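You operate a simulated robot arm through the tools that you are given. There is no shell and no other tool. Be economical: measure what you need, move in short steps, check, and stop when the job is done.

Carry out the task below with a simulated robot arm. There is one attempt and no reset: what you move stays moved.

TASK
Start the extract and bring its needle into the green.
Fine: isolator on and damper open first; use the speed dial; press the alarm button last, so that the red lamp is out.

Only the result counts: the job must be done as asked and must still hold three seconds after the hand-in. Knocking over, shifting, dropping, spilling or breaking anything else fails it.

THE ROBOT
A 6-joint arm with a two-finger parallel gripper, fixed in place. Base frame: the origin is at the foot of the arm, x ahead of it, y to its left, z up. Units: cm, rad, N and s.
With the tool pointing down near the work surface it reaches from about 10 to 62 cm from the base axis. Its first joint turns from -2.897 to 2.897 rad. Payload 4.1 kg.
The tool frame sits at the grasp point between the pads (the TCP): z along the fingers, y along the line on which they close. The tips reach 2.3 cm beyond it. The gripper opens to 9.4 cm. The fingers are 3.8 cm wide and 1 cm thick; the gripper's body (5.4 by 9.6 cm) begins 3.9 cm behind the TCP.
Orientation is that of the tool frame in the base frame, as a unit quaternion [x, y, z, w]. With the fingers straight down and closing along the base's y, the tool's x points along the base's -x, its y along +y and its z along -z.

THE INTERFACE
- The arm moves only by the tool play_rows. Its argument "moves" is a list of rows, each a list of 3 entries, a list of its own where there are three numbers: the shift along the tool's x, y, z in cm, then the turn, a rotation vector about the tool's x, y, z in rad, then the finger opening in cm, from 0 to 9.4. In form: [[[dx, dy, dz], [rx, ry, rz], gripper], ...]. A call has 1 to 12 rows; each row is the pose to reach, as a shift and turn from the pose commanded when the call began, along the tool's axes at that moment. A row lasts 0.2 s, in which the tool goes at most 5 cm and 0.15 rad; a call with a longer step from one row to the next is refused whole, and so is a gripper value outside its range. Where a pose cannot be reached the arm comes as near as it can. A force on the tool above 40 N (or 10 N above the force at the start of the call, whichever is more), or a blocked arm, ends the call early, and 0.2 s more pass. Each finger travels about 4.5 cm/s and halts on what it meets, pressing with about 34 N; the grip force reading is that of the motor and also rises with nothing between the fingers. The clock runs only during rows and for 0.2 s after the last one: add rows that repeat a pose to give the fingers time. The reply holds the time, the measured pose of the TCP, the force on the tool along the base axes, the opening and the grip force, in the units named above and with some noise, with the torque about the TCP (base axes, N m) and any sound that the robot's microphone picked up, and new pictures: "show" is both (left out), scene, wrist or none.
- Cameras (640 x 400 px; columns grow to the right, rows downward): "scene" is fixed at [22.59, 48.44, 180.32]; the picture's right is [-0.60, -0.80, 0.00], its down [-0.66, 0.49, -0.56] and it looks along [0.45, -0.34, -0.83] (base axes); focal length 320 px, centre (320, 200). "wrist" rides on the gripper at [8.7, 1.6, -7.4] in the tool frame; the picture's right is [-0.18, 0.98, 0.00], its down [-0.58, -0.11, -0.81] and it looks along [-0.79, -0.15, 0.59] (tool axes); focal length 243 px, centre (320, 200). There is no depth. A picture from a camera that has moved, and an enlarged one, comes with that camera's place and axes in the base frame and with its lens. The place of the scene camera against the robot may be out by one fixed shift of up to 2.5 cm in any direction.
- move_column(by): slides the trunk up (or, below 0, down) by that many cm; the arm rides with it, the base frame stays. It gives what a move gives, with no picture.
- zoom(camera, box): a new picture of the part [left, top, right, bottom] of that camera's present view, enlarged. It takes no simulated time.
- close_job(): hands the job in; it is judged then, once.

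Go step by step. Nothing tells you positions but the pictures and the camera data: compare them with the known pose of the tool, close in by small moves and look again before you grip or let go. The budget is 120 turns and 200 pictures, counting those below and the enlarged ones. Unless the task says otherwise, let go and move clear before handing in, and close with one line.

The tools are called after ">>>" as a command line: name --argument value ..., lists and objects as JSON in quotes. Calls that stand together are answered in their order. play_rows: Moves the arm, as the interface text tells. Its arguments: {"type":"object","properties":{"moves":{"type":"array"},"show":{"type":"string","enum":["both","scene","wrist","none"]}},"required":["moves"]} The other tools are called the same way: move_column (by) slides the trunk up or down; zoom (camera, box) takes an enlarged picture of a part of a camera's view; close_job () hands the job in.

At the start:

```text
time_s: 0.0
tool_pos: [33.17, 3.88, 144.98]
tcp_rot: [0.0, 1.0, 0.001, 0.0]
wrist_force: [-0.9, 0.1, 0.0]
ft_torque: [0.0, 0.01, 0.01]
grip_width: 9.42
grip_force: 0.0
trunk travel left (down, up): [-57.7, 1.3]
```

scene: 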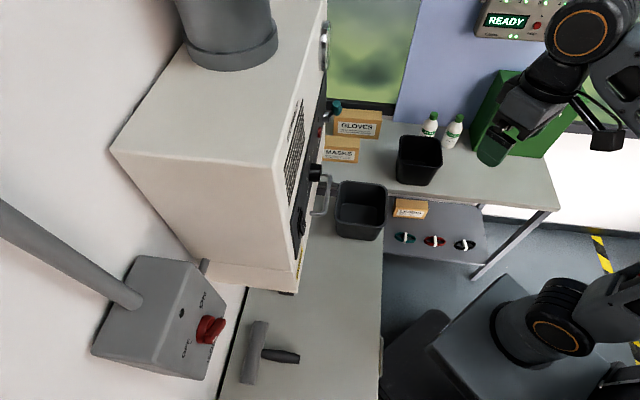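
wrist: 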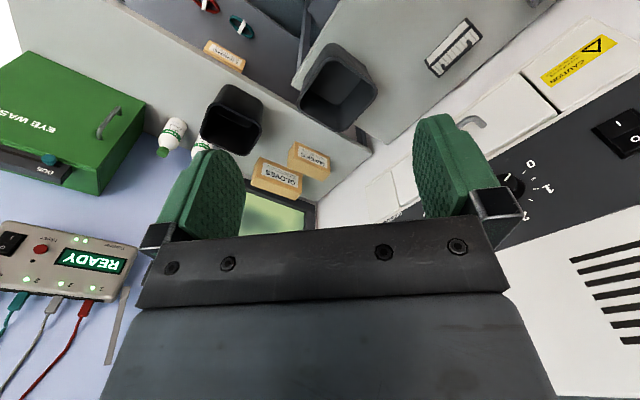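

I see a cabinet with a duct (an extract unit), an isolator box with a red handle at lower left, and a gauge and controls on the cabinet's front face. I'll zoom in first to see the controls.

>>> zoom --camera "scene" --box '[240, 0, 400, 300]'

>>> zoom --camera "scene" --box '[80, 230, 320, 400]'

>>> zoom --camera "wrist" --box '[400, 0, 640, 400]'

```text
1.33 times, centred on (320, 150) of scene
camera zoom: at [22.59, 48.44, 180.32], right [-0.6, -0.8, 0.0], down [-0.66, 0.49, -0.56], along [0.45, -0.34, -0.83], focal length 426 px, centre (320, 267)
```

zoom: 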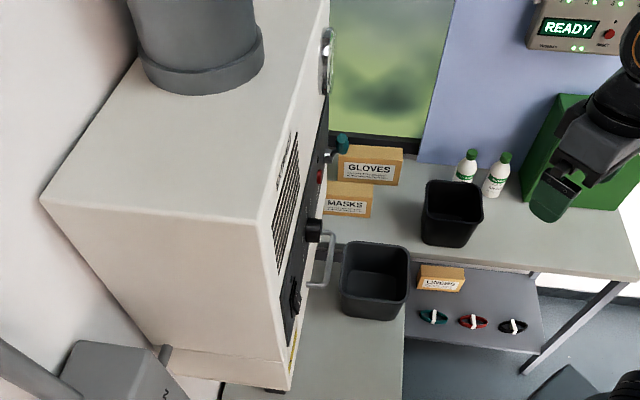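

```text
2.35 times, centred on (200, 315) of scene
camera zoom: at [22.59, 48.44, 180.32], right [-0.6, -0.8, 0.0], down [-0.66, 0.49, -0.56], along [0.45, -0.34, -0.83], focal length 752 px, centre (602, -71)
```

zoom: 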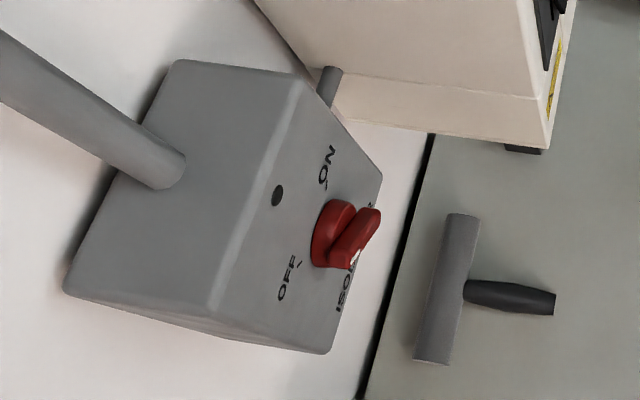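

```text
1.00 times, centred on (520, 200) of wrist (not enlarged: the box is as wide or as high as the picture)
camera zoom: at [24.48, 5.5, 152.52], right [0.18, 0.98, 0.0], down [0.58, -0.11, 0.81], along [0.79, -0.15, -0.59], focal length 243 px, centre (120, 200)
```

zoom: 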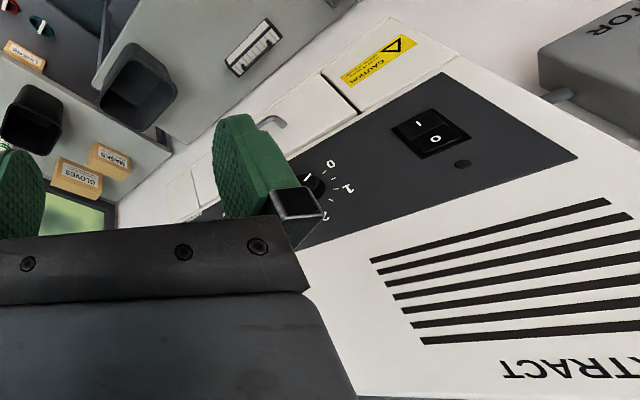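

The front face of the extractor lies roughly on the plane x+y≈81 at 45°, with its panel at z≈131. I'll turn the hand so that the wrist camera looks squarely at it.

>>> play_rows --moves '[[[0, 0, 0], [0, 0, -0.14], 9.4], [[0, 0, 0], [0, 0, -0.28], 9.4], [[0, 0, 0], [0, 0, -0.42], 9.4], [[0, 0, 0], [0, 0, -0.56], 9.4], [[0, 0, 0], [0, 0, -0.7], 9.4], [[0, 0, 0], [0, 0, -0.785], 9.4]]' --show "wrist"

>>> play_rows --moves '[[[0, 0, 0], [0, -0.14, 0], 9.4], [[0, 0, 0], [0, -0.28, 0], 9.4], [[0, 0, 0], [0, -0.42, 0], 9.4], [[0, 0, 0], [0, -0.56, 0], 9.4]]' --show "wrist"

```text
time_s: 1.4
tool_pos: [33.0, 3.93, 145.07]
tcp_rot: [-0.384, 0.923, 0.0, 0.001]
wrist_force: [0.4, 0.5, 0.3]
ft_torque: [0.01, 0.03, -0.01]
grip_width: 9.41
grip_force: 0.0
trunk travel left (down, up): [-57.7, 1.3]
camera wrist: at [25.86, -1.12, 152.51], right [-0.57, 0.82, 0.0], down [0.49, 0.33, 0.81], along [0.67, 0.46, -0.59], focal length 243 px, centre (320, 200)
```

wrist: 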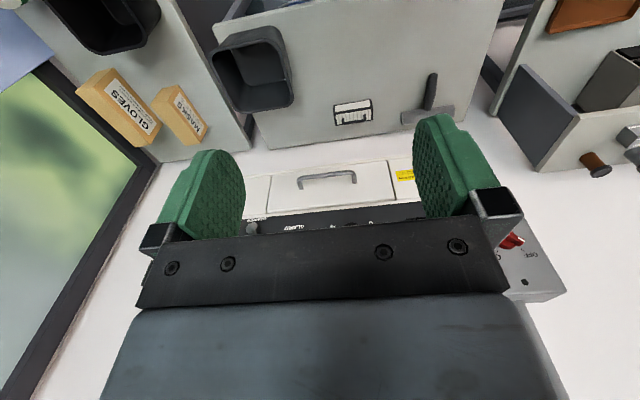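

```text
time_s: 2.4
tool_pos: [33.03, 3.86, 145.04]
tcp_rot: [-0.367, 0.888, 0.106, 0.257]
wrist_force: [0.0, -0.9, 0.0]
ft_torque: [0.0, 0.02, 0.04]
grip_width: 9.39
grip_force: 0.0
trunk travel left (down, up): [-57.7, 1.3]
camera wrist: at [23.92, -2.91, 146.75], right [-0.58, 0.81, 0.1], down [0.12, -0.03, 0.99], along [0.8, 0.59, -0.08], focal length 243 px, centre (320, 200)
```

wrist: 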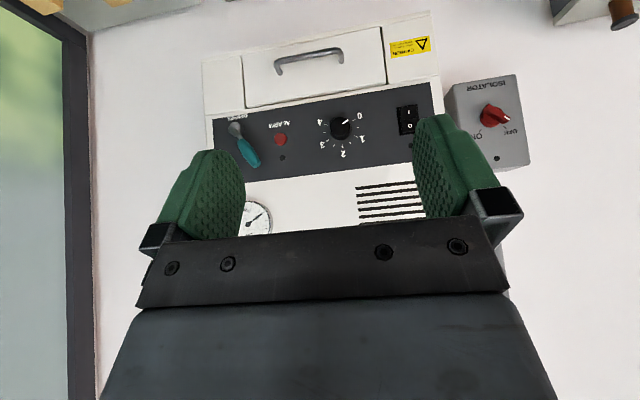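

Now the whole panel is visible (upside down): isolator, rocker, dial 0–4, alarm button, damper lever and gauge. I'll zoom in for detail.

>>> zoom --camera "wrist" --box '[200, 80, 360, 180]'

>>> zoom --camera "wrist" --box '[380, 70, 540, 170]'

>>> zoom --camera "wrist" --box '[220, 160, 380, 260]'

```text
4.00 times, centred on (280, 130) of wrist
camera zoom: at [23.92, -2.91, 146.75], right [-0.58, 0.81, 0.1], down [0.12, -0.03, 0.99], along [0.8, 0.59, -0.08], focal length 970 px, centre (480, 480)
```

zoom: 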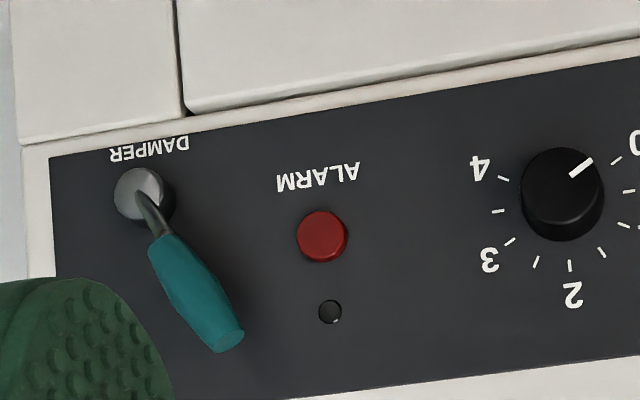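

```text
4.00 times, centred on (460, 120) of wrist
camera zoom: at [23.92, -2.91, 146.75], right [-0.58, 0.81, 0.1], down [0.12, -0.03, 0.99], along [0.8, 0.59, -0.08], focal length 970 px, centre (-240, 520)
```

zoom: 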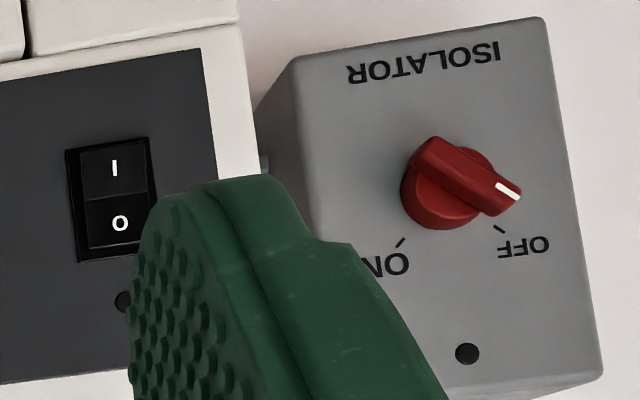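

```text
4.00 times, centred on (300, 210) of wrist
camera zoom: at [23.92, -2.91, 146.75], right [-0.58, 0.81, 0.1], down [0.12, -0.03, 0.99], along [0.8, 0.59, -0.08], focal length 970 px, centre (400, 160)
```

zoom: 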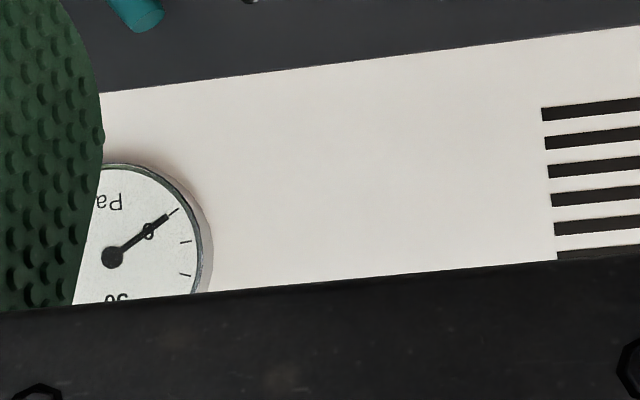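

The panel runs along (0.707,−0.707). I need its distance, plus a view of the damper marks and gauge, so I'll shift sideways 12 cm for parallax.

>>> play_rows --moves '[[[0, -4, 0], [0, 0, 0], 9.4], [[0, -8, 0], [0, 0, 0], 9.4], [[0, -12, 0], [0, 0, 0], 9.4], [[0, -12, 0], [0, 0, 0], 9.4]]' --show "wrist"

>>> zoom --camera "wrist" --box '[240, 80, 420, 230]'

>>> zoom --camera "wrist" --box '[400, 50, 580, 160]'

```text
time_s: 3.4
tool_pos: [41.32, -4.57, 145.11]
tcp_rot: [-0.368, 0.888, 0.106, 0.256]
wrist_force: [0.4, -0.1, -0.3]
ft_torque: [-0.02, 0.01, 0.03]
grip_width: 9.4
grip_force: 0.0
trunk travel left (down, up): [-57.7, 1.3]
camera wrist: at [32.36, -11.37, 146.77], right [-0.58, 0.81, 0.1], down [0.12, -0.03, 0.99], along [0.8, 0.59, -0.08], focal length 243 px, centre (320, 200)
```

wrist: 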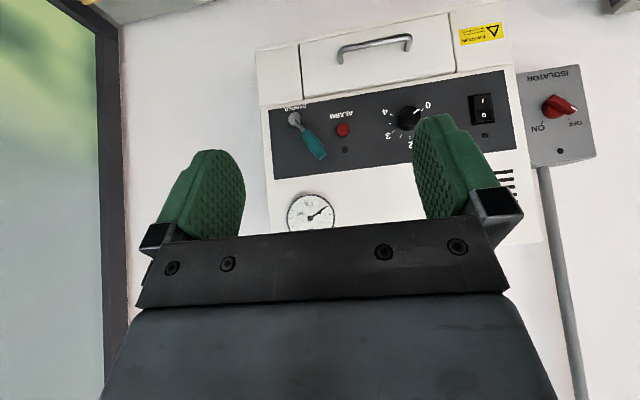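

```text
2.67 times, centred on (330, 155) of wrist
camera zoom: at [32.36, -11.37, 146.77], right [-0.58, 0.81, 0.1], down [0.12, -0.03, 0.99], along [0.8, 0.59, -0.08], focal length 647 px, centre (293, 320)
```

zoom: 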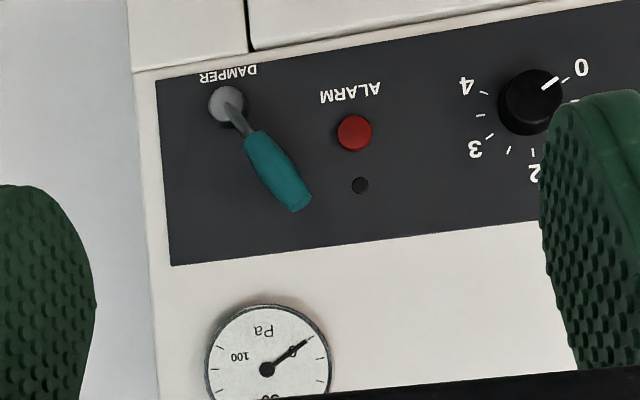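

```text
3.56 times, centred on (490, 105) of wrist
camera zoom: at [32.36, -11.37, 146.77], right [-0.58, 0.81, 0.1], down [0.12, -0.03, 0.99], along [0.8, 0.59, -0.08], focal length 863 px, centre (-284, 538)
```

zoom: 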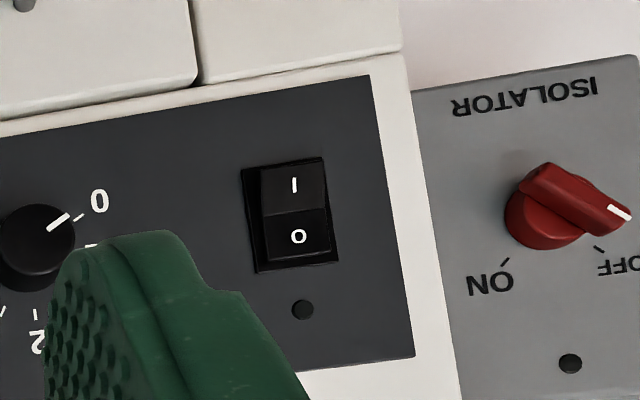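

Estimates in panel coordinates (d = distance along (.707,.707), s along (.707,−.707)): panel d≈58, rocker s≈8.6, dial s≈20.5, alarm s≈32, damper pivot s≈40.6 (z 127.7), isolator knob d≈67, s≈−10. Next I'll pitch the tool to horizontal while moving leftward.

>>> play_rows --moves '[[[-1.06, 3.4, 0.66], [0, -0.1265, 0], 9.4], [[-2.1, 6.8, 1.3], [0, -0.253, 0], 9.4], [[-3.2, 10.2, 2.0], [0, -0.3795, 0], 9.4], [[-4.2, 13.6, 2.6], [0, -0.506, 0], 9.4], [[-5.3, 17, 3.3], [0, -0.6325, 0], 9.4], [[-6.4, 20.4, 4], [0, -0.759, 0], 9.4], [[-7.4, 23.8, 4.6], [0, -0.8855, 0], 9.4], [[-8.5, 27.2, 5.3], [0, -1.012, 0], 9.4], [[-8.5, 27.2, 5.3], [0, -1.012, 0], 9.4]]' --show "both"

```text
time_s: 5.4
tool_pos: [29.3, 21.71, 144.96]
tcp_rot: [-0.27, 0.652, 0.271, 0.654]
wrist_force: [0.1, -1.1, -0.4]
ft_torque: [-0.03, -0.01, -0.01]
grip_width: 9.38
grip_force: 0.1
trunk travel left (down, up): [-57.7, 1.3]
camera wrist: at [23.16, 17.63, 136.43], right [-0.69, 0.7, 0.19], down [-0.49, -0.65, 0.58], along [0.52, 0.31, 0.79], focal length 243 px, centre (320, 200)
```

scene: 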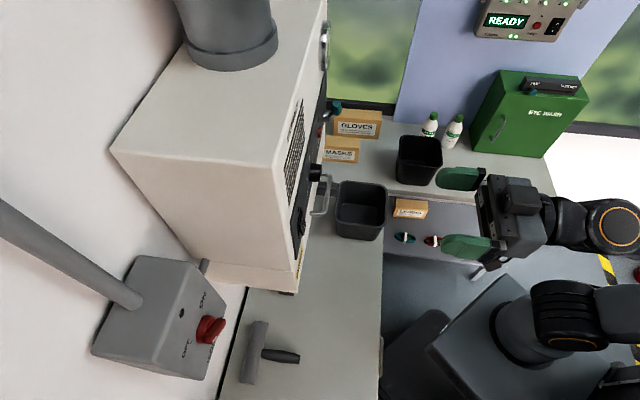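
wrist: 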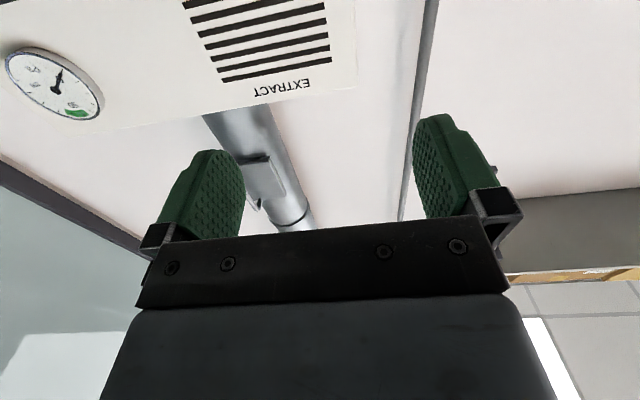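

The tool is horizontal at d≈36, s≈5. I'll come down to z≈130, over to s≈−10, and roll −45° to match the isolator knob's bar.

>>> play_rows --moves '[[[2.5, 2.6, 0], [0, 0, -0.131], 9.4], [[5, 5.2, 0], [0, 0, -0.262], 9.4], [[7.5, 7.8, 0], [0, 0, -0.393], 9.4], [[10, 10.4, 0], [0, 0, -0.524], 9.4], [[12.5, 13, 0], [0, 0, -0.655], 9.4], [[15, 15.5, 0], [0, 0, -0.785], 9.4], [[15, 15.5, 0], [0, 0, -0.785], 9.4]]' --show "both"

```text
time_s: 7.0
tool_pos: [18.42, 32.86, 130.37]
tcp_rot: [-0.499, 0.499, 0.0, 0.708]
wrist_force: [0.3, 0.4, -0.7]
ft_torque: [-0.03, -0.01, -0.02]
grip_width: 9.4
grip_force: 0.0
trunk travel left (down, up): [-57.7, 1.3]
camera wrist: at [16.74, 24.13, 123.06], right [-0.58, 0.58, -0.57], down [-0.81, -0.33, 0.49], along [0.1, 0.74, 0.67], focal length 243 px, centre (320, 200)
```

scene: 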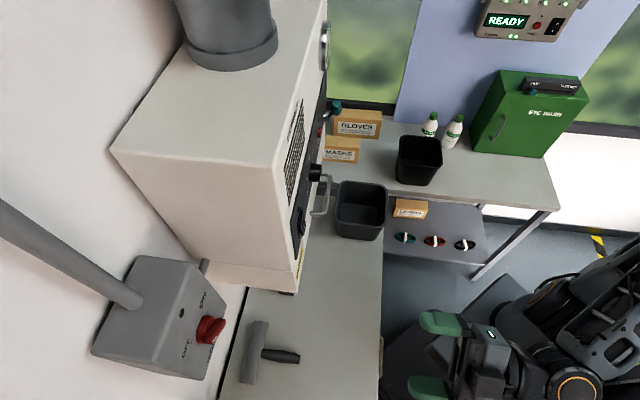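
wrist: 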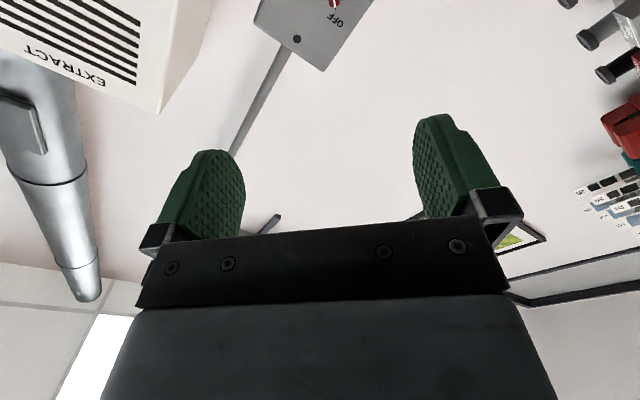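

The knob is at the top of the wrist view, consistent with s≈−10.5, z≈130. I'll advance 18 cm and look again.

>>> play_rows --moves '[[[0, 0, 4], [0, 0, 0], 9.4], [[0, 0, 8], [0, 0, 0], 9.4], [[0, 0, 12], [0, 0, 0], 9.4], [[0, 0, 15], [0, 0, 0], 9.4], [[0, 0, 18], [0, 0, 0], 9.4], [[0, 0, 18], [0, 0, 0], 9.4]]' --show "both"

```text
time_s: 8.4
tool_pos: [31.2, 45.59, 130.28]
tcp_rot: [-0.499, 0.5, 0.001, 0.708]
wrist_force: [-0.4, -0.4, -0.2]
ft_torque: [-0.01, 0.02, -0.02]
grip_width: 9.38
grip_force: 0.0
trunk travel left (down, up): [-57.7, 1.3]
camera wrist: at [29.49, 36.73, 122.95], right [-0.58, 0.59, -0.56], down [-0.81, -0.33, 0.49], along [0.1, 0.74, 0.67], focal length 243 px, centre (320, 200)
```

scene: 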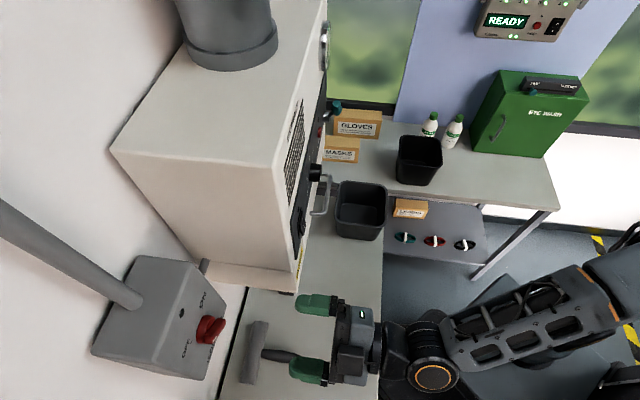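
wrist: 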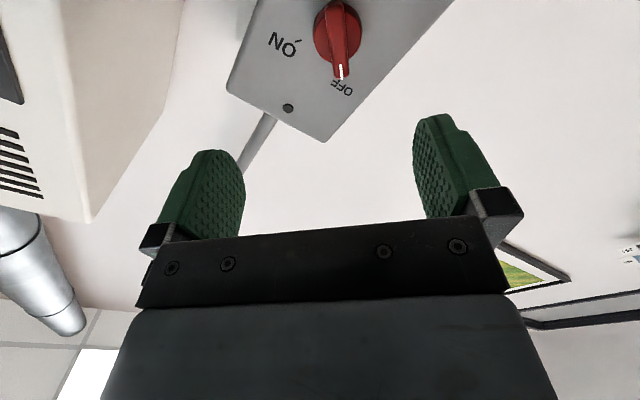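

>>> zoom --camera "wrist" --box '[240, 0, 440, 125]'

```text
3.20 times, centred on (340, 62) of wrist
camera zoom: at [29.49, 36.73, 122.95], right [-0.58, 0.59, -0.56], down [-0.81, -0.33, 0.49], along [0.1, 0.74, 0.67], focal length 776 px, centre (256, 640)
```

zoom: 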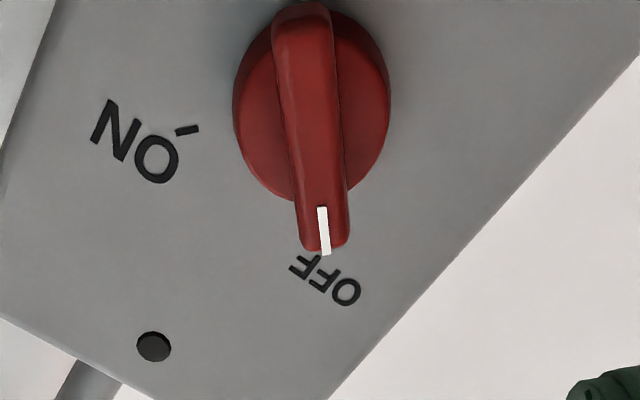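

The bar lies parallel to the tool x axis, offset about +1.15 in x and +1.55 in y, with its top about 12.7 cm ahead. I'll align and advance 8.5 cm, then check.

>>> play_rows --moves '[[[0.5, 0.8, 3], [0, 0, 0], 9.4], [[1.15, 1.55, 6], [0, 0, 0], 9.4], [[1.15, 1.55, 8.5], [0, 0, 0], 9.4], [[1.15, 1.55, 8.5], [0, 0, 0], 6]]' --show "both"

```text
time_s: 9.4
tool_pos: [37.01, 51.71, 128.21]
tcp_rot: [-0.5, 0.499, 0.0, 0.708]
wrist_force: [0.9, -0.4, -0.4]
ft_torque: [-0.01, 0.0, -0.01]
grip_width: 6.01
grip_force: 0.0
trunk travel left (down, up): [-57.7, 1.3]
camera wrist: at [35.36, 42.95, 121.01], right [-0.58, 0.59, -0.56], down [-0.81, -0.33, 0.49], along [0.1, 0.74, 0.67], focal length 243 px, centre (320, 200)
```

scene: 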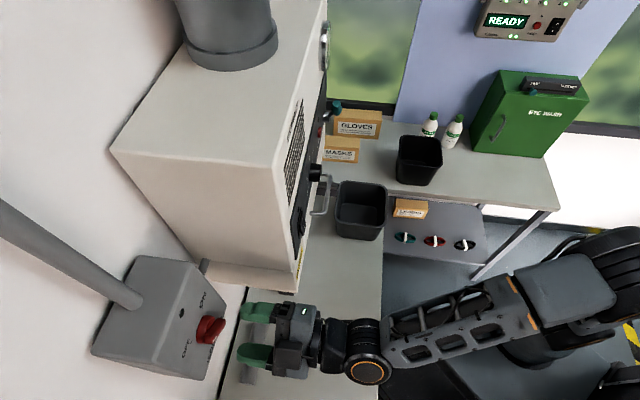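
wrist: 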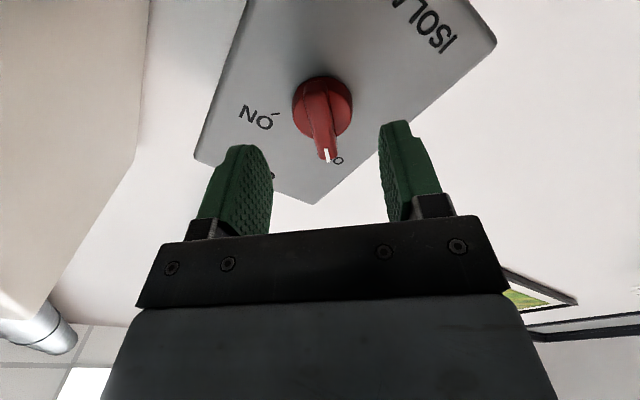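

The bar is centred with its top about 4 cm ahead of the TCP. I'll advance 3.2 cm and close.

>>> play_rows --moves '[[[0, 0, 1.6], [0, 0, 0], 6], [[0, 0, 3.2], [0, 0, 0], 6], [[0, 0, 3.2], [0, 0, 0], 3], [[0, 0, 3.2], [0, 0, 0], 1], [[0, 0, 3.2], [0, 0, 0], 0.5], [[0, 0, 3.2], [0, 0, 0], 0.5]]' --show "wrist"

```text
time_s: 10.8
tool_pos: [39.39, 54.09, 128.35]
tcp_rot: [-0.498, 0.499, 0.0, 0.709]
wrist_force: [4.1, 1.3, 4.6]
ft_torque: [-0.01, 0.1, -0.1]
grip_width: 1.41
grip_force: 45.1
trunk travel left (down, up): [-57.7, 1.3]
camera wrist: at [37.69, 45.28, 121.03], right [-0.58, 0.59, -0.56], down [-0.81, -0.33, 0.49], along [0.1, 0.74, 0.67], focal length 243 px, centre (320, 200)
```

wrist: 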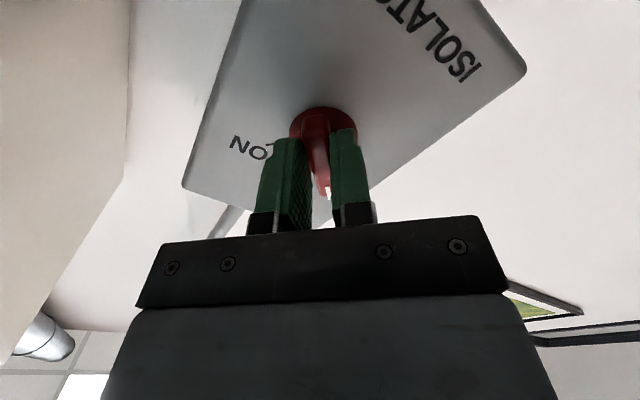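

Gripped (1.41 cm). Turning it clockwise (+z) by 90° toward ON.

>>> play_rows --moves '[[[0, 0, 0], [0, 0, 0.14], 0.5], [[0, 0, 0], [0, 0, 0.28], 0.5], [[0, 0, 0], [0, 0, 0.42], 0.5], [[0, 0, 0], [0, 0, 0.56], 0.5], [[0, 0, 0], [0, 0, 0.7], 0.5], [[0, 0, 0], [0, 0, 0.84], 0.5], [[0, 0, 0], [0, 0, 0.98], 0.5], [[0, 0, 0], [0, 0, 1.12], 0.5], [[0, 0, 0], [0, 0, 1.26], 0.5], [[0, 0, 0], [0, 0, 1.4], 0.5], [[0, 0, 0], [0, 0, 1.5], 0.5], [[0, 0, 0], [0, 0, 1.57], 0.5]]' --show "both"

```text
time_s: 13.2
tool_pos: [38.56, 54.88, 128.31]
tcp_rot: [-0.043, 0.706, 0.476, 0.523]
wrist_force: [-21.6, 33.1, 2.9]
ft_torque: [-0.66, 0.42, 1.34]
grip_width: 1.4
grip_force: 45.3
trunk travel left (down, up): [-57.7, 1.3]
stopped in row 11: the force on the tool passed its limit at 40 N (the readings are from after the stop); the commanded pose is now the measured one
camera wrist: at [28.59, 54.19, 122.58], right [-0.47, 0.45, 0.76], down [-0.24, -0.89, 0.39], along [0.85, 0.0, 0.53], focal length 243 px, centre (320, 200)
```

scene: 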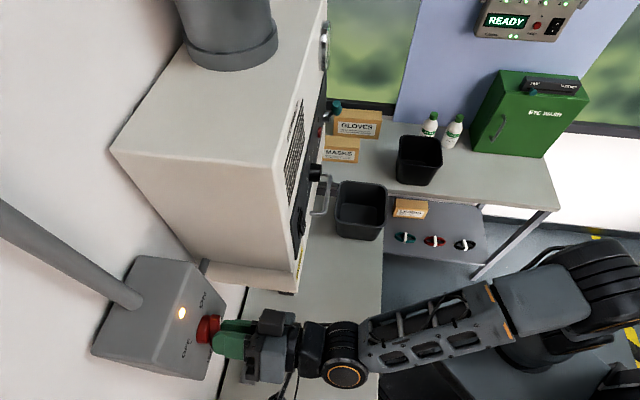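
wrist: 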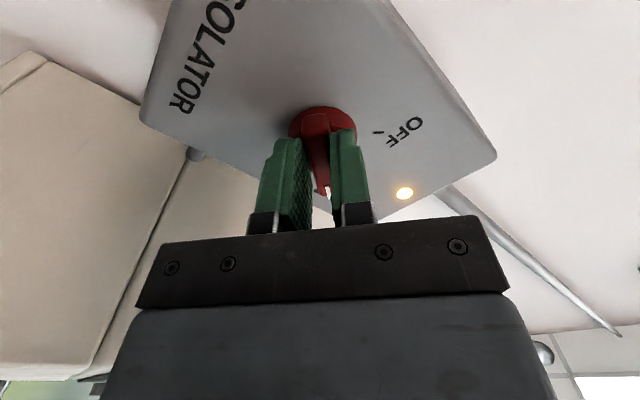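

The isolator lamp is lit, so it's ON. I'll release and back away.

>>> play_rows --moves '[[[0, 0, 0], [0, 0, 0], 3], [[0, 0, 0], [0, 0, 0], 6], [[0, 0, 0], [0, 0, 0], 6], [[0, 0, -3], [0, 0, 0], 6], [[0, 0, -7], [0, 0, 0], 6], [[0, 0, -11.5], [0, 0, 0], 6], [[0, 0, -16], [0, 0, 0], 6], [[0, 0, -20], [0, 0, 0], 6]]' --show "both"

```text
time_s: 15.0
tool_pos: [25.11, 39.41, 128.41]
tcp_rot: [-0.035, 0.705, 0.476, 0.525]
wrist_force: [0.2, -0.5, -0.4]
ft_torque: [0.0, -0.03, -0.01]
grip_width: 5.99
grip_force: 0.1
trunk travel left (down, up): [-57.7, 1.3]
camera wrist: at [15.21, 38.97, 122.84], right [-0.46, 0.45, 0.77], down [-0.25, -0.89, 0.38], along [0.85, -0.02, 0.52], focal length 243 px, centre (320, 200)
```

scene: 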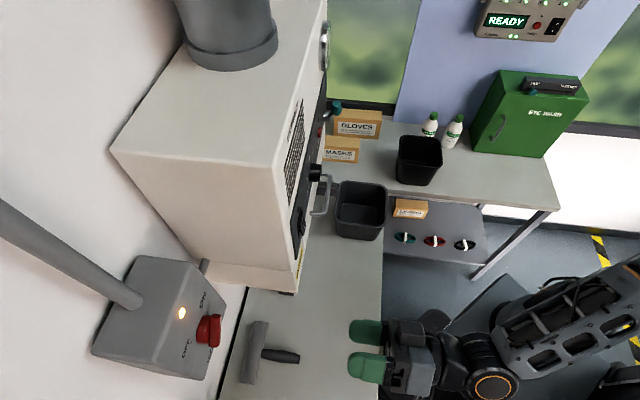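
wrist: 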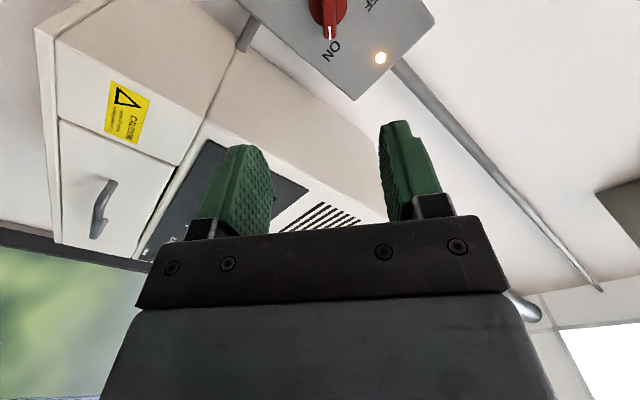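

Isolator is ON with the knob released. Next I'll straighten the roll, retreat, then swing over to face the damper lever and gauge.

>>> play_rows --moves '[[[0, 0, -2], [0, 0, -0.14], 6], [[0, 0, -4], [0, 0, -0.28], 6], [[0, 0, -6], [0, 0, -0.42], 6], [[0, 0, -8], [0, 0, -0.56], 6], [[0, 0, -10], [0, 0, -0.687], 6]]' --show "none"

>>> play_rows --moves '[[[-1.4, -4.25, 0], [0, 0.09, 0], 6], [[-2.8, -8.5, 0], [0, 0.18, 0], 6], [[-4.2, -12.75, 0], [0, 0.27, 0], 6], [[-5.6, -17, 0], [0, 0.36, 0], 6], [[-7, -21.25, 0], [0, 0.45, 0], 7], [[-8.4, -25.5, 0], [0, 0.54, 0], 8], [[-9.8, -29.75, 0], [0, 0.63, 0], 9.4], [[-11.2, -34, 0], [0, 0.72, 0], 9.4], [[-12.6, -38.25, 0], [0, 0.81, 0], 9.4], [[-14, -42.5, 0], [0, 0.9, 0], 9.4], [[-15.4, -46.75, 0], [0, 1.01, 0], 9.4], [[-16.5, -51, 0], [0, 1.01, 0], 9.4]]' --show "wrist"

```text
time_s: 16.2
tool_pos: [17.96, 33.59, 129.36]
tcp_rot: [-0.271, 0.652, 0.271, 0.654]
wrist_force: [-0.5, 0.5, -0.1]
ft_torque: [0.01, -0.02, 0.01]
grip_width: 6.0
grip_force: 0.0
out of reach, approached as far as the arm can: row 4, 5
trunk travel left (down, up): [-57.7, 1.3]
```

```text
time_s: 18.8
tool_pos: [34.32, 24.76, 137.56]
tcp_rot: [-0.352, 0.881, 0.009, 0.316]
wrist_force: [-0.4, -0.8, -0.1]
ft_torque: [0.03, 0.0, -0.02]
grip_width: 9.37
grip_force: 0.1
out of reach, approached as far as the arm can: row 4, 5, 6, 7, 8, 9, 10, 11, 12
trunk travel left (down, up): [-57.7, 1.3]
camera wrist: at [24.58, 18.83, 138.31], right [-0.52, 0.85, -0.1], down [-0.05, 0.08, 1.0], along [0.86, 0.52, 0.0], focal length 243 px, centre (320, 200)
```

wrist: 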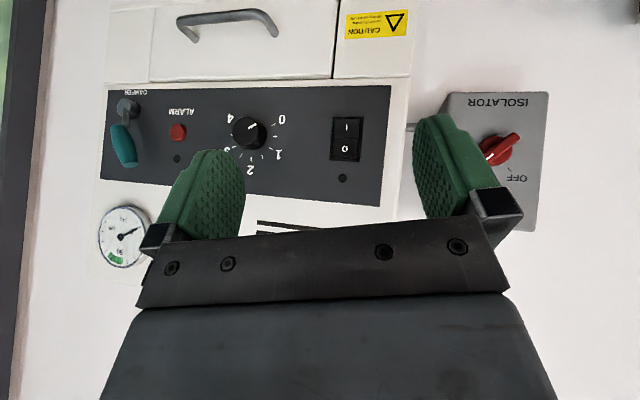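

The arm stalled short at a reach or joint limit. I'll continue with a corrected smaller move towards the right side.

>>> play_rows --moves '[[[1, -4, -0.85], [-0.03, 0.005, 0.005], 9.4], [[2.1, -8, -1.7], [-0.06, 0.01, 0.01], 9.4], [[3.1, -12, -2.6], [-0.09, 0.015, 0.015], 9.4], [[4.2, -16, -3.4], [-0.12, 0.02, 0.02], 9.4], [[5.2, -20, -4.3], [-0.15, 0.025, 0.025], 9.4], [[6.2, -24, -5.1], [-0.18, 0.03, 0.03], 9.4], [[7.3, -28, -6], [-0.2, 0.035, 0.035], 9.4], [[8.3, -32, -6.8], [-0.223, 0.042, 0.039], 9.4]]' --show "both"

```text
time_s: 20.6
tool_pos: [29.09, 20.81, 137.81]
tcp_rot: [-0.363, 0.879, 0.011, 0.308]
wrist_force: [-0.2, 0.6, 0.0]
ft_torque: [-0.01, 0.01, 0.01]
grip_width: 9.39
grip_force: 0.1
out of reach, approached as far as the arm can: row 1, 2, 3, 4, 5, 6, 7, 8
trunk travel left (down, up): [-57.7, 1.3]
camera wrist: at [19.49, 14.7, 138.74], right [-0.54, 0.84, -0.1], down [-0.04, 0.09, 0.99], along [0.84, 0.54, -0.01], focal length 243 px, centre (320, 200)
```

scene: 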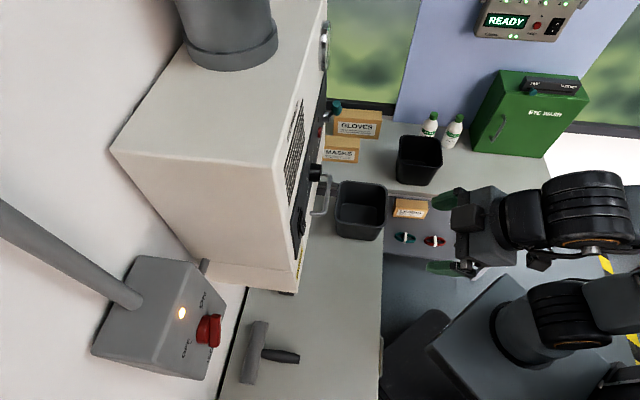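
wrist: 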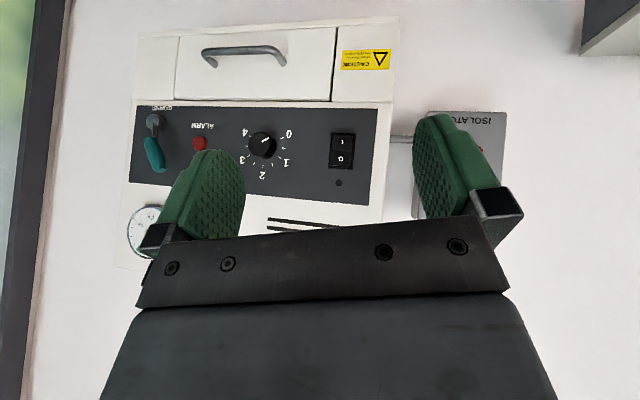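

Some joint appears to be at a limit. I'll test a pure translation to the right without changing orientation.

>>> play_rows --moves '[[[0.2, -3.9, 0.9], [0, 0, 0], 9.4], [[0.35, -7.8, 1.76], [0, 0, 0], 9.4], [[0.35, -7.8, 1.76], [0, 0, 0], 9.4]]' --show "none"

>>> play_rows --moves '[[[-3, 0, -2.5], [0, 0, 0], 9.4], [[-6, 0, -5], [0, 0, 0], 9.4], [[-6, 0, -5], [0, 0, 0], 9.4]]' --show "none"

```text
time_s: 21.4
tool_pos: [29.18, 20.68, 137.71]
tcp_rot: [-0.364, 0.878, 0.011, 0.309]
wrist_force: [-0.7, -1.0, -0.1]
ft_torque: [-0.02, -0.01, 0.02]
grip_width: 9.39
grip_force: 0.0
out of reach, approached as far as the arm can: row 1, 2, 3
trunk travel left (down, up): [-57.7, 1.3]
```

```text
time_s: 22.2
tool_pos: [29.86, 23.35, 145.23]
tcp_rot: [-0.361, 0.88, 0.009, 0.309]
wrist_force: [0.6, 0.8, -0.3]
ft_torque: [0.02, 0.01, 0.02]
grip_width: 9.41
grip_force: 0.1
out of reach, approached as far as the arm can: row 2, 3
trunk travel left (down, up): [-57.7, 1.3]
```

The arm is in a flipped wrist branch with the roll joint near its limit. I'll go back to horizontal and roll the other way, which puts the camera on top.

>>> play_rows --moves '[[[0, 0, 0], [0, 0, 0.14], 9.4], [[0, 0, 0], [0, 0, 0.28], 9.4], [[0, 0, 0], [0, 0, 0.42], 9.4], [[0, 0, 0], [0, 0, 0.56], 9.4], [[0, 0, 0], [0, 0, 0.7], 9.4]]' --show "none"

```text
time_s: 23.4
tool_pos: [29.92, 23.49, 145.26]
tcp_rot: [-0.04, 0.95, 0.117, 0.286]
wrist_force: [-0.3, -0.9, 0.0]
ft_torque: [0.02, 0.01, 0.01]
grip_width: 9.42
grip_force: 0.0
trunk travel left (down, up): [-57.7, 1.3]
```

Positive roll is free. Now I'll rotate to the horizontal, camera-on-top orientation.

>>> play_rows --moves '[[[0, 0, 0], [-0.059, 0.033, 0.122], 9.4], [[0, 0, 0], [-0.119, 0.067, 0.245], 9.4], [[0, 0, 0], [-0.178, 0.1, 0.367], 9.4], [[0, 0, 0], [-0.238, 0.134, 0.489], 9.4], [[0, 0, 0], [-0.297, 0.167, 0.612], 9.4], [[0, 0, 0], [-0.356, 0.2, 0.734], 9.4], [[0, 0, 0], [-0.416, 0.234, 0.856], 9.4], [[0, 0, 0], [-0.475, 0.267, 0.978], 9.4], [[0, 0, 0], [-0.535, 0.3, 1.101], 9.4], [[0, 0, 0], [-0.594, 0.334, 1.223], 9.4], [[0, 0, 0], [-0.653, 0.367, 1.345], 9.4], [[0, 0, 0], [-0.713, 0.4, 1.468], 9.4]]' --show "none"

>>> play_rows --moves '[[[0, 0, 0], [-0.059, 0.033, 0.122], 9.4], [[0, 0, 0], [-0.119, 0.067, 0.245], 9.4], [[0, 0, 0], [-0.178, 0.1, 0.367], 9.4], [[0, 0, 0], [-0.238, 0.134, 0.489], 9.4], [[0, 0, 0], [-0.297, 0.167, 0.612], 9.4], [[0, 0, 0], [-0.356, 0.2, 0.734], 9.4], [[0, 0, 0], [-0.423, 0.238, 0.87], 9.4]]' --show "both"

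```text
time_s: 26.0
tool_pos: [20.14, 29.67, 143.7]
tcp_rot: [0.484, 0.67, 0.56, -0.057]
wrist_force: [0.2, -0.1, 0.0]
ft_torque: [-0.01, -0.02, -0.02]
grip_width: 9.42
grip_force: 0.0
out of reach, approached as far as the arm can: row 1, 2, 3, 4, 5, 6, 7, 8, 9, 10, 11, 12
trunk travel left (down, up): [-57.7, 1.3]
```

```text
refused: row 7 steps farther than a row can; nothing moved
```

>>> play_rows --moves '[[[0, 0, 0], [0, 0, 0], 9.4]]' --show "both"

```text
time_s: 26.4
tool_pos: [20.24, 29.55, 143.75]
tcp_rot: [0.484, 0.669, 0.561, -0.057]
wrist_force: [0.2, 0.6, -0.6]
ft_torque: [0.02, -0.01, 0.0]
grip_width: 9.42
grip_force: 0.0
trunk travel left (down, up): [-57.7, 1.3]
camera wrist: at [13.34, 28.44, 152.98], right [0.8, -0.2, 0.57], down [-0.15, -0.98, -0.14], along [0.59, 0.03, -0.81], focal length 243 px, centre (320, 200)
```

scene: 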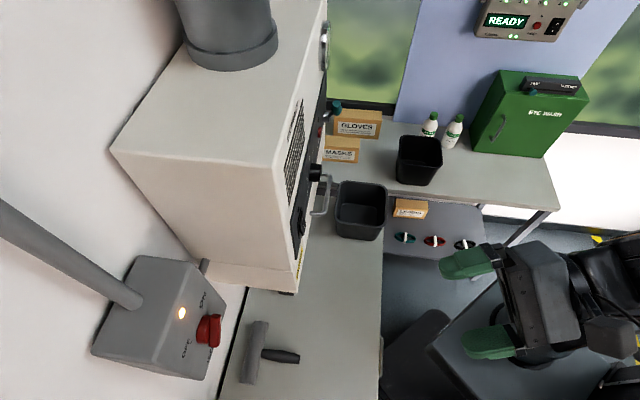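
wrist: 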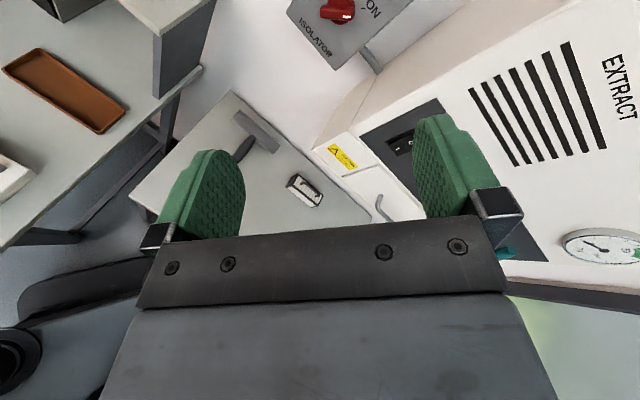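

Let me move outward, since the arm is quite folded here.

>>> play_rows --moves '[[[0, 0, 4], [0, 0, 0], 9.4], [[0, 0, 8], [0, 0, 0], 9.4], [[0, 0, 12], [0, 0, 0], 9.4]]' --show "none"

>>> play_rows --moves '[[[0, 0, 0], [-0.059, 0.033, 0.122], 9.4], [[0, 0, 0], [-0.119, 0.067, 0.245], 9.4], [[0, 0, 0], [-0.178, 0.1, 0.367], 9.4], [[0, 0, 0], [-0.238, 0.134, 0.489], 9.4]]' --show "none"

```text
time_s: 27.2
tool_pos: [25.22, 39.74, 139.16]
tcp_rot: [0.481, 0.674, 0.557, -0.063]
wrist_force: [0.2, 0.3, -0.2]
ft_torque: [-0.02, 0.02, -0.04]
grip_width: 9.39
grip_force: 0.0
out of reach, approached as far as the arm can: row 1, 2
trunk travel left (down, up): [-57.7, 1.3]
```

```text
time_s: 28.2
tool_pos: [25.36, 39.4, 139.53]
tcp_rot: [0.595, 0.463, 0.631, -0.186]
wrist_force: [-0.1, 0.1, -0.6]
ft_torque: [0.02, 0.0, -0.02]
grip_width: 9.37
grip_force: 0.1
trunk travel left (down, up): [-57.7, 1.3]
```

Better. I'll finish the rotation here and then step to the right.

>>> play_rows --moves '[[[0, 0, 0], [-0.046, 0.026, 0.095], 9.4], [[0, 0, 0], [-0.092, 0.052, 0.19], 9.4], [[0, 0, 0], [-0.138, 0.077, 0.285], 9.4], [[0, 0, 0], [-0.184, 0.103, 0.38], 9.4]]' --show "none"

>>> play_rows --moves '[[[0, 4, 0], [0, 0, 0], 9.4], [[0, 8, 0], [0, 0, 0], 9.4], [[0, 12, 0], [0, 0, 0], 9.4], [[0, 16, 0], [0, 0, 0], 9.4], [[0, 16, 0], [0, 0, 0], 9.4]]' --show "both"

```text
time_s: 29.2
tool_pos: [25.3, 39.48, 139.48]
tcp_rot: [0.653, 0.272, 0.653, -0.271]
wrist_force: [0.4, 0.6, -0.3]
ft_torque: [0.01, -0.02, 0.0]
grip_width: 9.39
grip_force: 0.0
trunk travel left (down, up): [-57.7, 1.3]
```

```text
time_s: 30.4
tool_pos: [34.8, 29.86, 139.49]
tcp_rot: [0.654, 0.272, 0.653, -0.267]
wrist_force: [-0.3, -0.2, -0.1]
ft_torque: [-0.01, 0.0, 0.01]
grip_width: 9.4
grip_force: 0.2
out of reach, approached as far as the arm can: row 4, 5
trunk travel left (down, up): [-57.7, 1.3]
camera wrist: at [30.81, 23.48, 148.2], right [0.69, -0.7, -0.18], down [-0.65, -0.49, -0.58], along [0.32, 0.52, -0.79], focal length 243 px, centre (320, 200)
```

scene: 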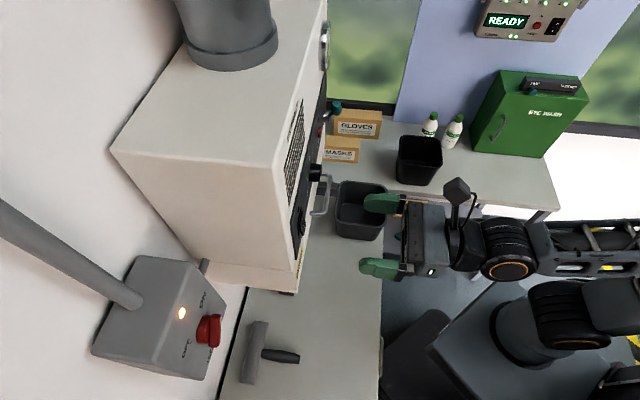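
wrist: 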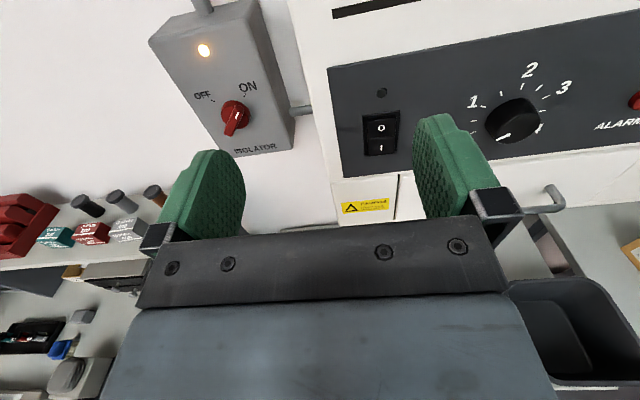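

The knob shows ON. The arm's wrist evidently flipped at the isolator; the sure way out is to retrace that path and unwind there. First I go back left and down, then unroll.

>>> play_rows --moves '[[[-2.7, -3.4, 0], [0, 0, 0], 9.4], [[-5.4, -6.8, 0], [0, 0, 0], 9.4], [[-8.1, -10.1, 0], [0, 0, 0], 9.4], [[-11, -13.5, 0], [0, 0, 0], 6], [[-11, -13.5, 2], [0, 0, 0], 6]]' --show "none"

>>> play_rows --moves '[[[0, 0, 0.2], [0, 0, -0.14], 6], [[0, 0, 0.4], [0, 0, -0.28], 6], [[0, 0, 0.6], [0, 0, -0.42], 6], [[0, 0, 0.8], [0, 0, -0.56], 6], [[0, 0, 1], [0, 0, -0.7], 6], [[0, 0, 1.2], [0, 0, -0.84], 6], [[0, 0, 1.4], [0, 0, -0.98], 6], [[0, 0, 1.6], [0, 0, -1.12], 6], [[0, 0, 1.8], [0, 0, -1.26], 6], [[0, 0, 2], [0, 0, -1.4], 6], [[0, 0, 2], [0, 0, -1.54], 6], [[0, 0, 2], [0, 0, -1.68], 6]]' --show "scene"

```text
time_s: 31.6
tool_pos: [26.79, 40.85, 128.48]
tcp_rot: [0.653, 0.273, 0.653, -0.27]
wrist_force: [0.6, 0.8, 0.8]
ft_torque: [-0.01, -0.01, 0.01]
grip_width: 5.98
grip_force: 0.0
trunk travel left (down, up): [-57.7, 1.3]
```

```text
time_s: 34.2
tool_pos: [28.08, 42.28, 128.49]
tcp_rot: [0.232, 0.669, 0.636, 0.306]
wrist_force: [1.0, -1.1, 0.5]
ft_torque: [0.04, -0.02, -0.01]
grip_width: 6.0
grip_force: 0.0
trunk travel left (down, up): [-57.7, 1.3]
```

scene: 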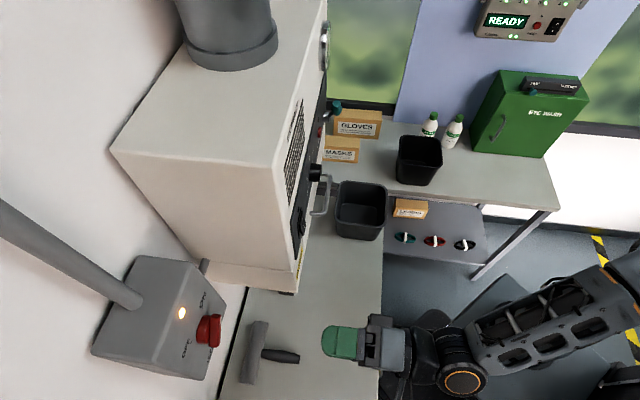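

Unwinding is going well. I'll advance towards the isolator (stopping short of it) while unrolling, then unroll on.

>>> play_rows --moves '[[[0, 0, 2.4], [0, 0, -0.14], 6], [[0, 0, 4.8], [0, 0, -0.28], 6], [[0, 0, 7.2], [0, 0, -0.42], 6], [[0, 0, 9.6], [0, 0, -0.56], 6], [[0, 0, 11], [0, 0, -0.7], 6], [[0, 0, 12.2], [0, 0, -0.775], 6]]' --show "none"

>>> play_rows --moves '[[[0, 0, 0], [0, 0, -0.14], 6], [[0, 0, 0], [0, 0, -0.28], 6], [[0, 0, 0], [0, 0, -0.42], 6], [[0, 0, 0], [0, 0, -0.56], 6], [[0, 0, 0], [0, 0, -0.7], 6], [[0, 0, 0], [0, 0, -0.84], 6], [[0, 0, 0], [0, 0, -0.98], 6], [[0, 0, 0], [0, 0, -1.12], 6], [[0, 0, 0], [0, 0, -1.26], 6], [[0, 0, 0], [0, 0, -1.4], 6], [[0, 0, 0], [0, 0, -1.47], 6]]' --show "none"

>>> play_rows --moves '[[[0, 0, -4], [0, 0, 0], 6], [[0, 0, -8], [0, 0, 0], 6], [[0, 0, -12], [0, 0, 0], 6], [[0, 0, -16], [0, 0, 0], 7], [[0, 0, -20], [0, 0, 0], 8], [[0, 0, -24], [0, 0, 0], 9.4], [[0, 0, -26], [0, 0, 0], 9.4]]' --show "both"

```text
time_s: 35.6
tool_pos: [36.69, 50.9, 128.42]
tcp_rot: [-0.038, 0.707, 0.473, 0.525]
wrist_force: [-0.2, -0.5, 0.7]
ft_torque: [-0.01, 0.02, -0.01]
grip_width: 5.99
grip_force: 0.1
trunk travel left (down, up): [-57.7, 1.3]
```

```text
time_s: 38.0
tool_pos: [36.73, 50.9, 128.52]
tcp_rot: [-0.502, 0.499, 0.0, 0.706]
wrist_force: [0.2, 0.8, 1.0]
ft_torque: [-0.02, -0.03, -0.02]
grip_width: 6.0
grip_force: 0.0
trunk travel left (down, up): [-57.7, 1.3]
```

```text
time_s: 39.6
tool_pos: [18.26, 33.48, 129.21]
tcp_rot: [-0.502, 0.499, 0.001, 0.706]
wrist_force: [0.4, -0.2, -0.4]
ft_torque: [0.01, -0.03, -0.03]
grip_width: 9.4
grip_force: 0.0
out of reach, approached as far as the arm can: row 6, 7
trunk travel left (down, up): [-57.7, 1.3]
camera wrist: at [16.53, 24.76, 122.11], right [-0.58, 0.58, -0.57], down [-0.81, -0.33, 0.49], along [0.1, 0.74, 0.66], focal length 243 px, centre (320, 200)
```

scene: 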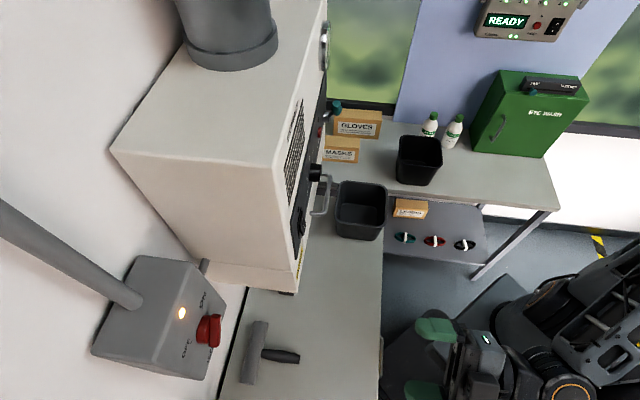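
wrist: 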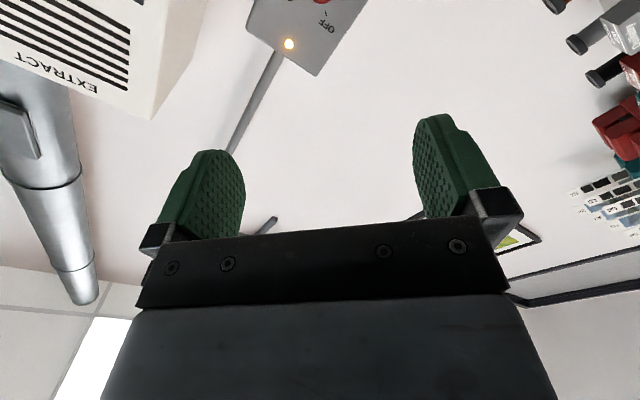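

Back at the same posture as before the isolator. Now reverse the earlier path to (29, 22, 145), roll 0.

>>> play_rows --moves '[[[0.06, -3.6, 0.5], [0, 0, 0.131], 9.4], [[0.12, -7.2, 1], [0, 0, 0.262], 9.4], [[0.18, -10.8, 1], [0, 0, 0.393], 9.4], [[0.24, -14.4, 1], [0, 0, 0.524], 9.4], [[0.3, -18, 1], [0, 0, 0.655], 9.4], [[0.35, -21.6, 1], [0, 0, 0.785], 9.4]]' --show "none"

>>> play_rows --moves '[[[0, -3.5, 0], [0, 0.126, 0], 9.4], [[0, -7, 0], [0, 0.253, 0], 9.4], [[0, -10.5, 0], [0, 0.38, 0], 9.4], [[0, -14, 0], [0, 0.506, 0], 9.4], [[0, -17.5, 0], [0, 0.633, 0], 9.4], [[0, -21, 0], [0, 0.759, 0], 9.4], [[0, -24.5, 0], [0, 0.886, 0], 9.4], [[0, -28, 0], [0, 1.012, 0], 9.4]]' --show "wrist"

```text
time_s: 41.0
tool_pos: [29.77, 23.42, 144.37]
tcp_rot: [-0.272, 0.655, 0.271, 0.651]
wrist_force: [0.0, -0.2, 0.0]
ft_torque: [0.03, -0.02, 0.0]
grip_width: 9.42
grip_force: 0.1
trunk travel left (down, up): [-57.7, 1.3]
```

```text
time_s: 42.8
tool_pos: [50.23, 3.78, 144.26]
tcp_rot: [-0.369, 0.889, 0.105, 0.252]
wrist_force: [-0.1, 0.0, -0.2]
ft_torque: [0.01, 0.02, 0.01]
grip_width: 9.41
grip_force: 0.0
trunk travel left (down, up): [-57.7, 1.3]
camera wrist: at [41.19, -3.1, 146.09], right [-0.59, 0.8, 0.1], down [0.13, -0.03, 0.99], along [0.8, 0.59, -0.09], focal length 243 px, centre (320, 200)
```

wrist: 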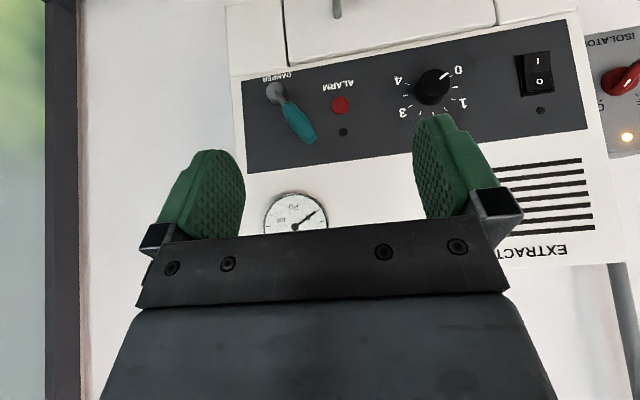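

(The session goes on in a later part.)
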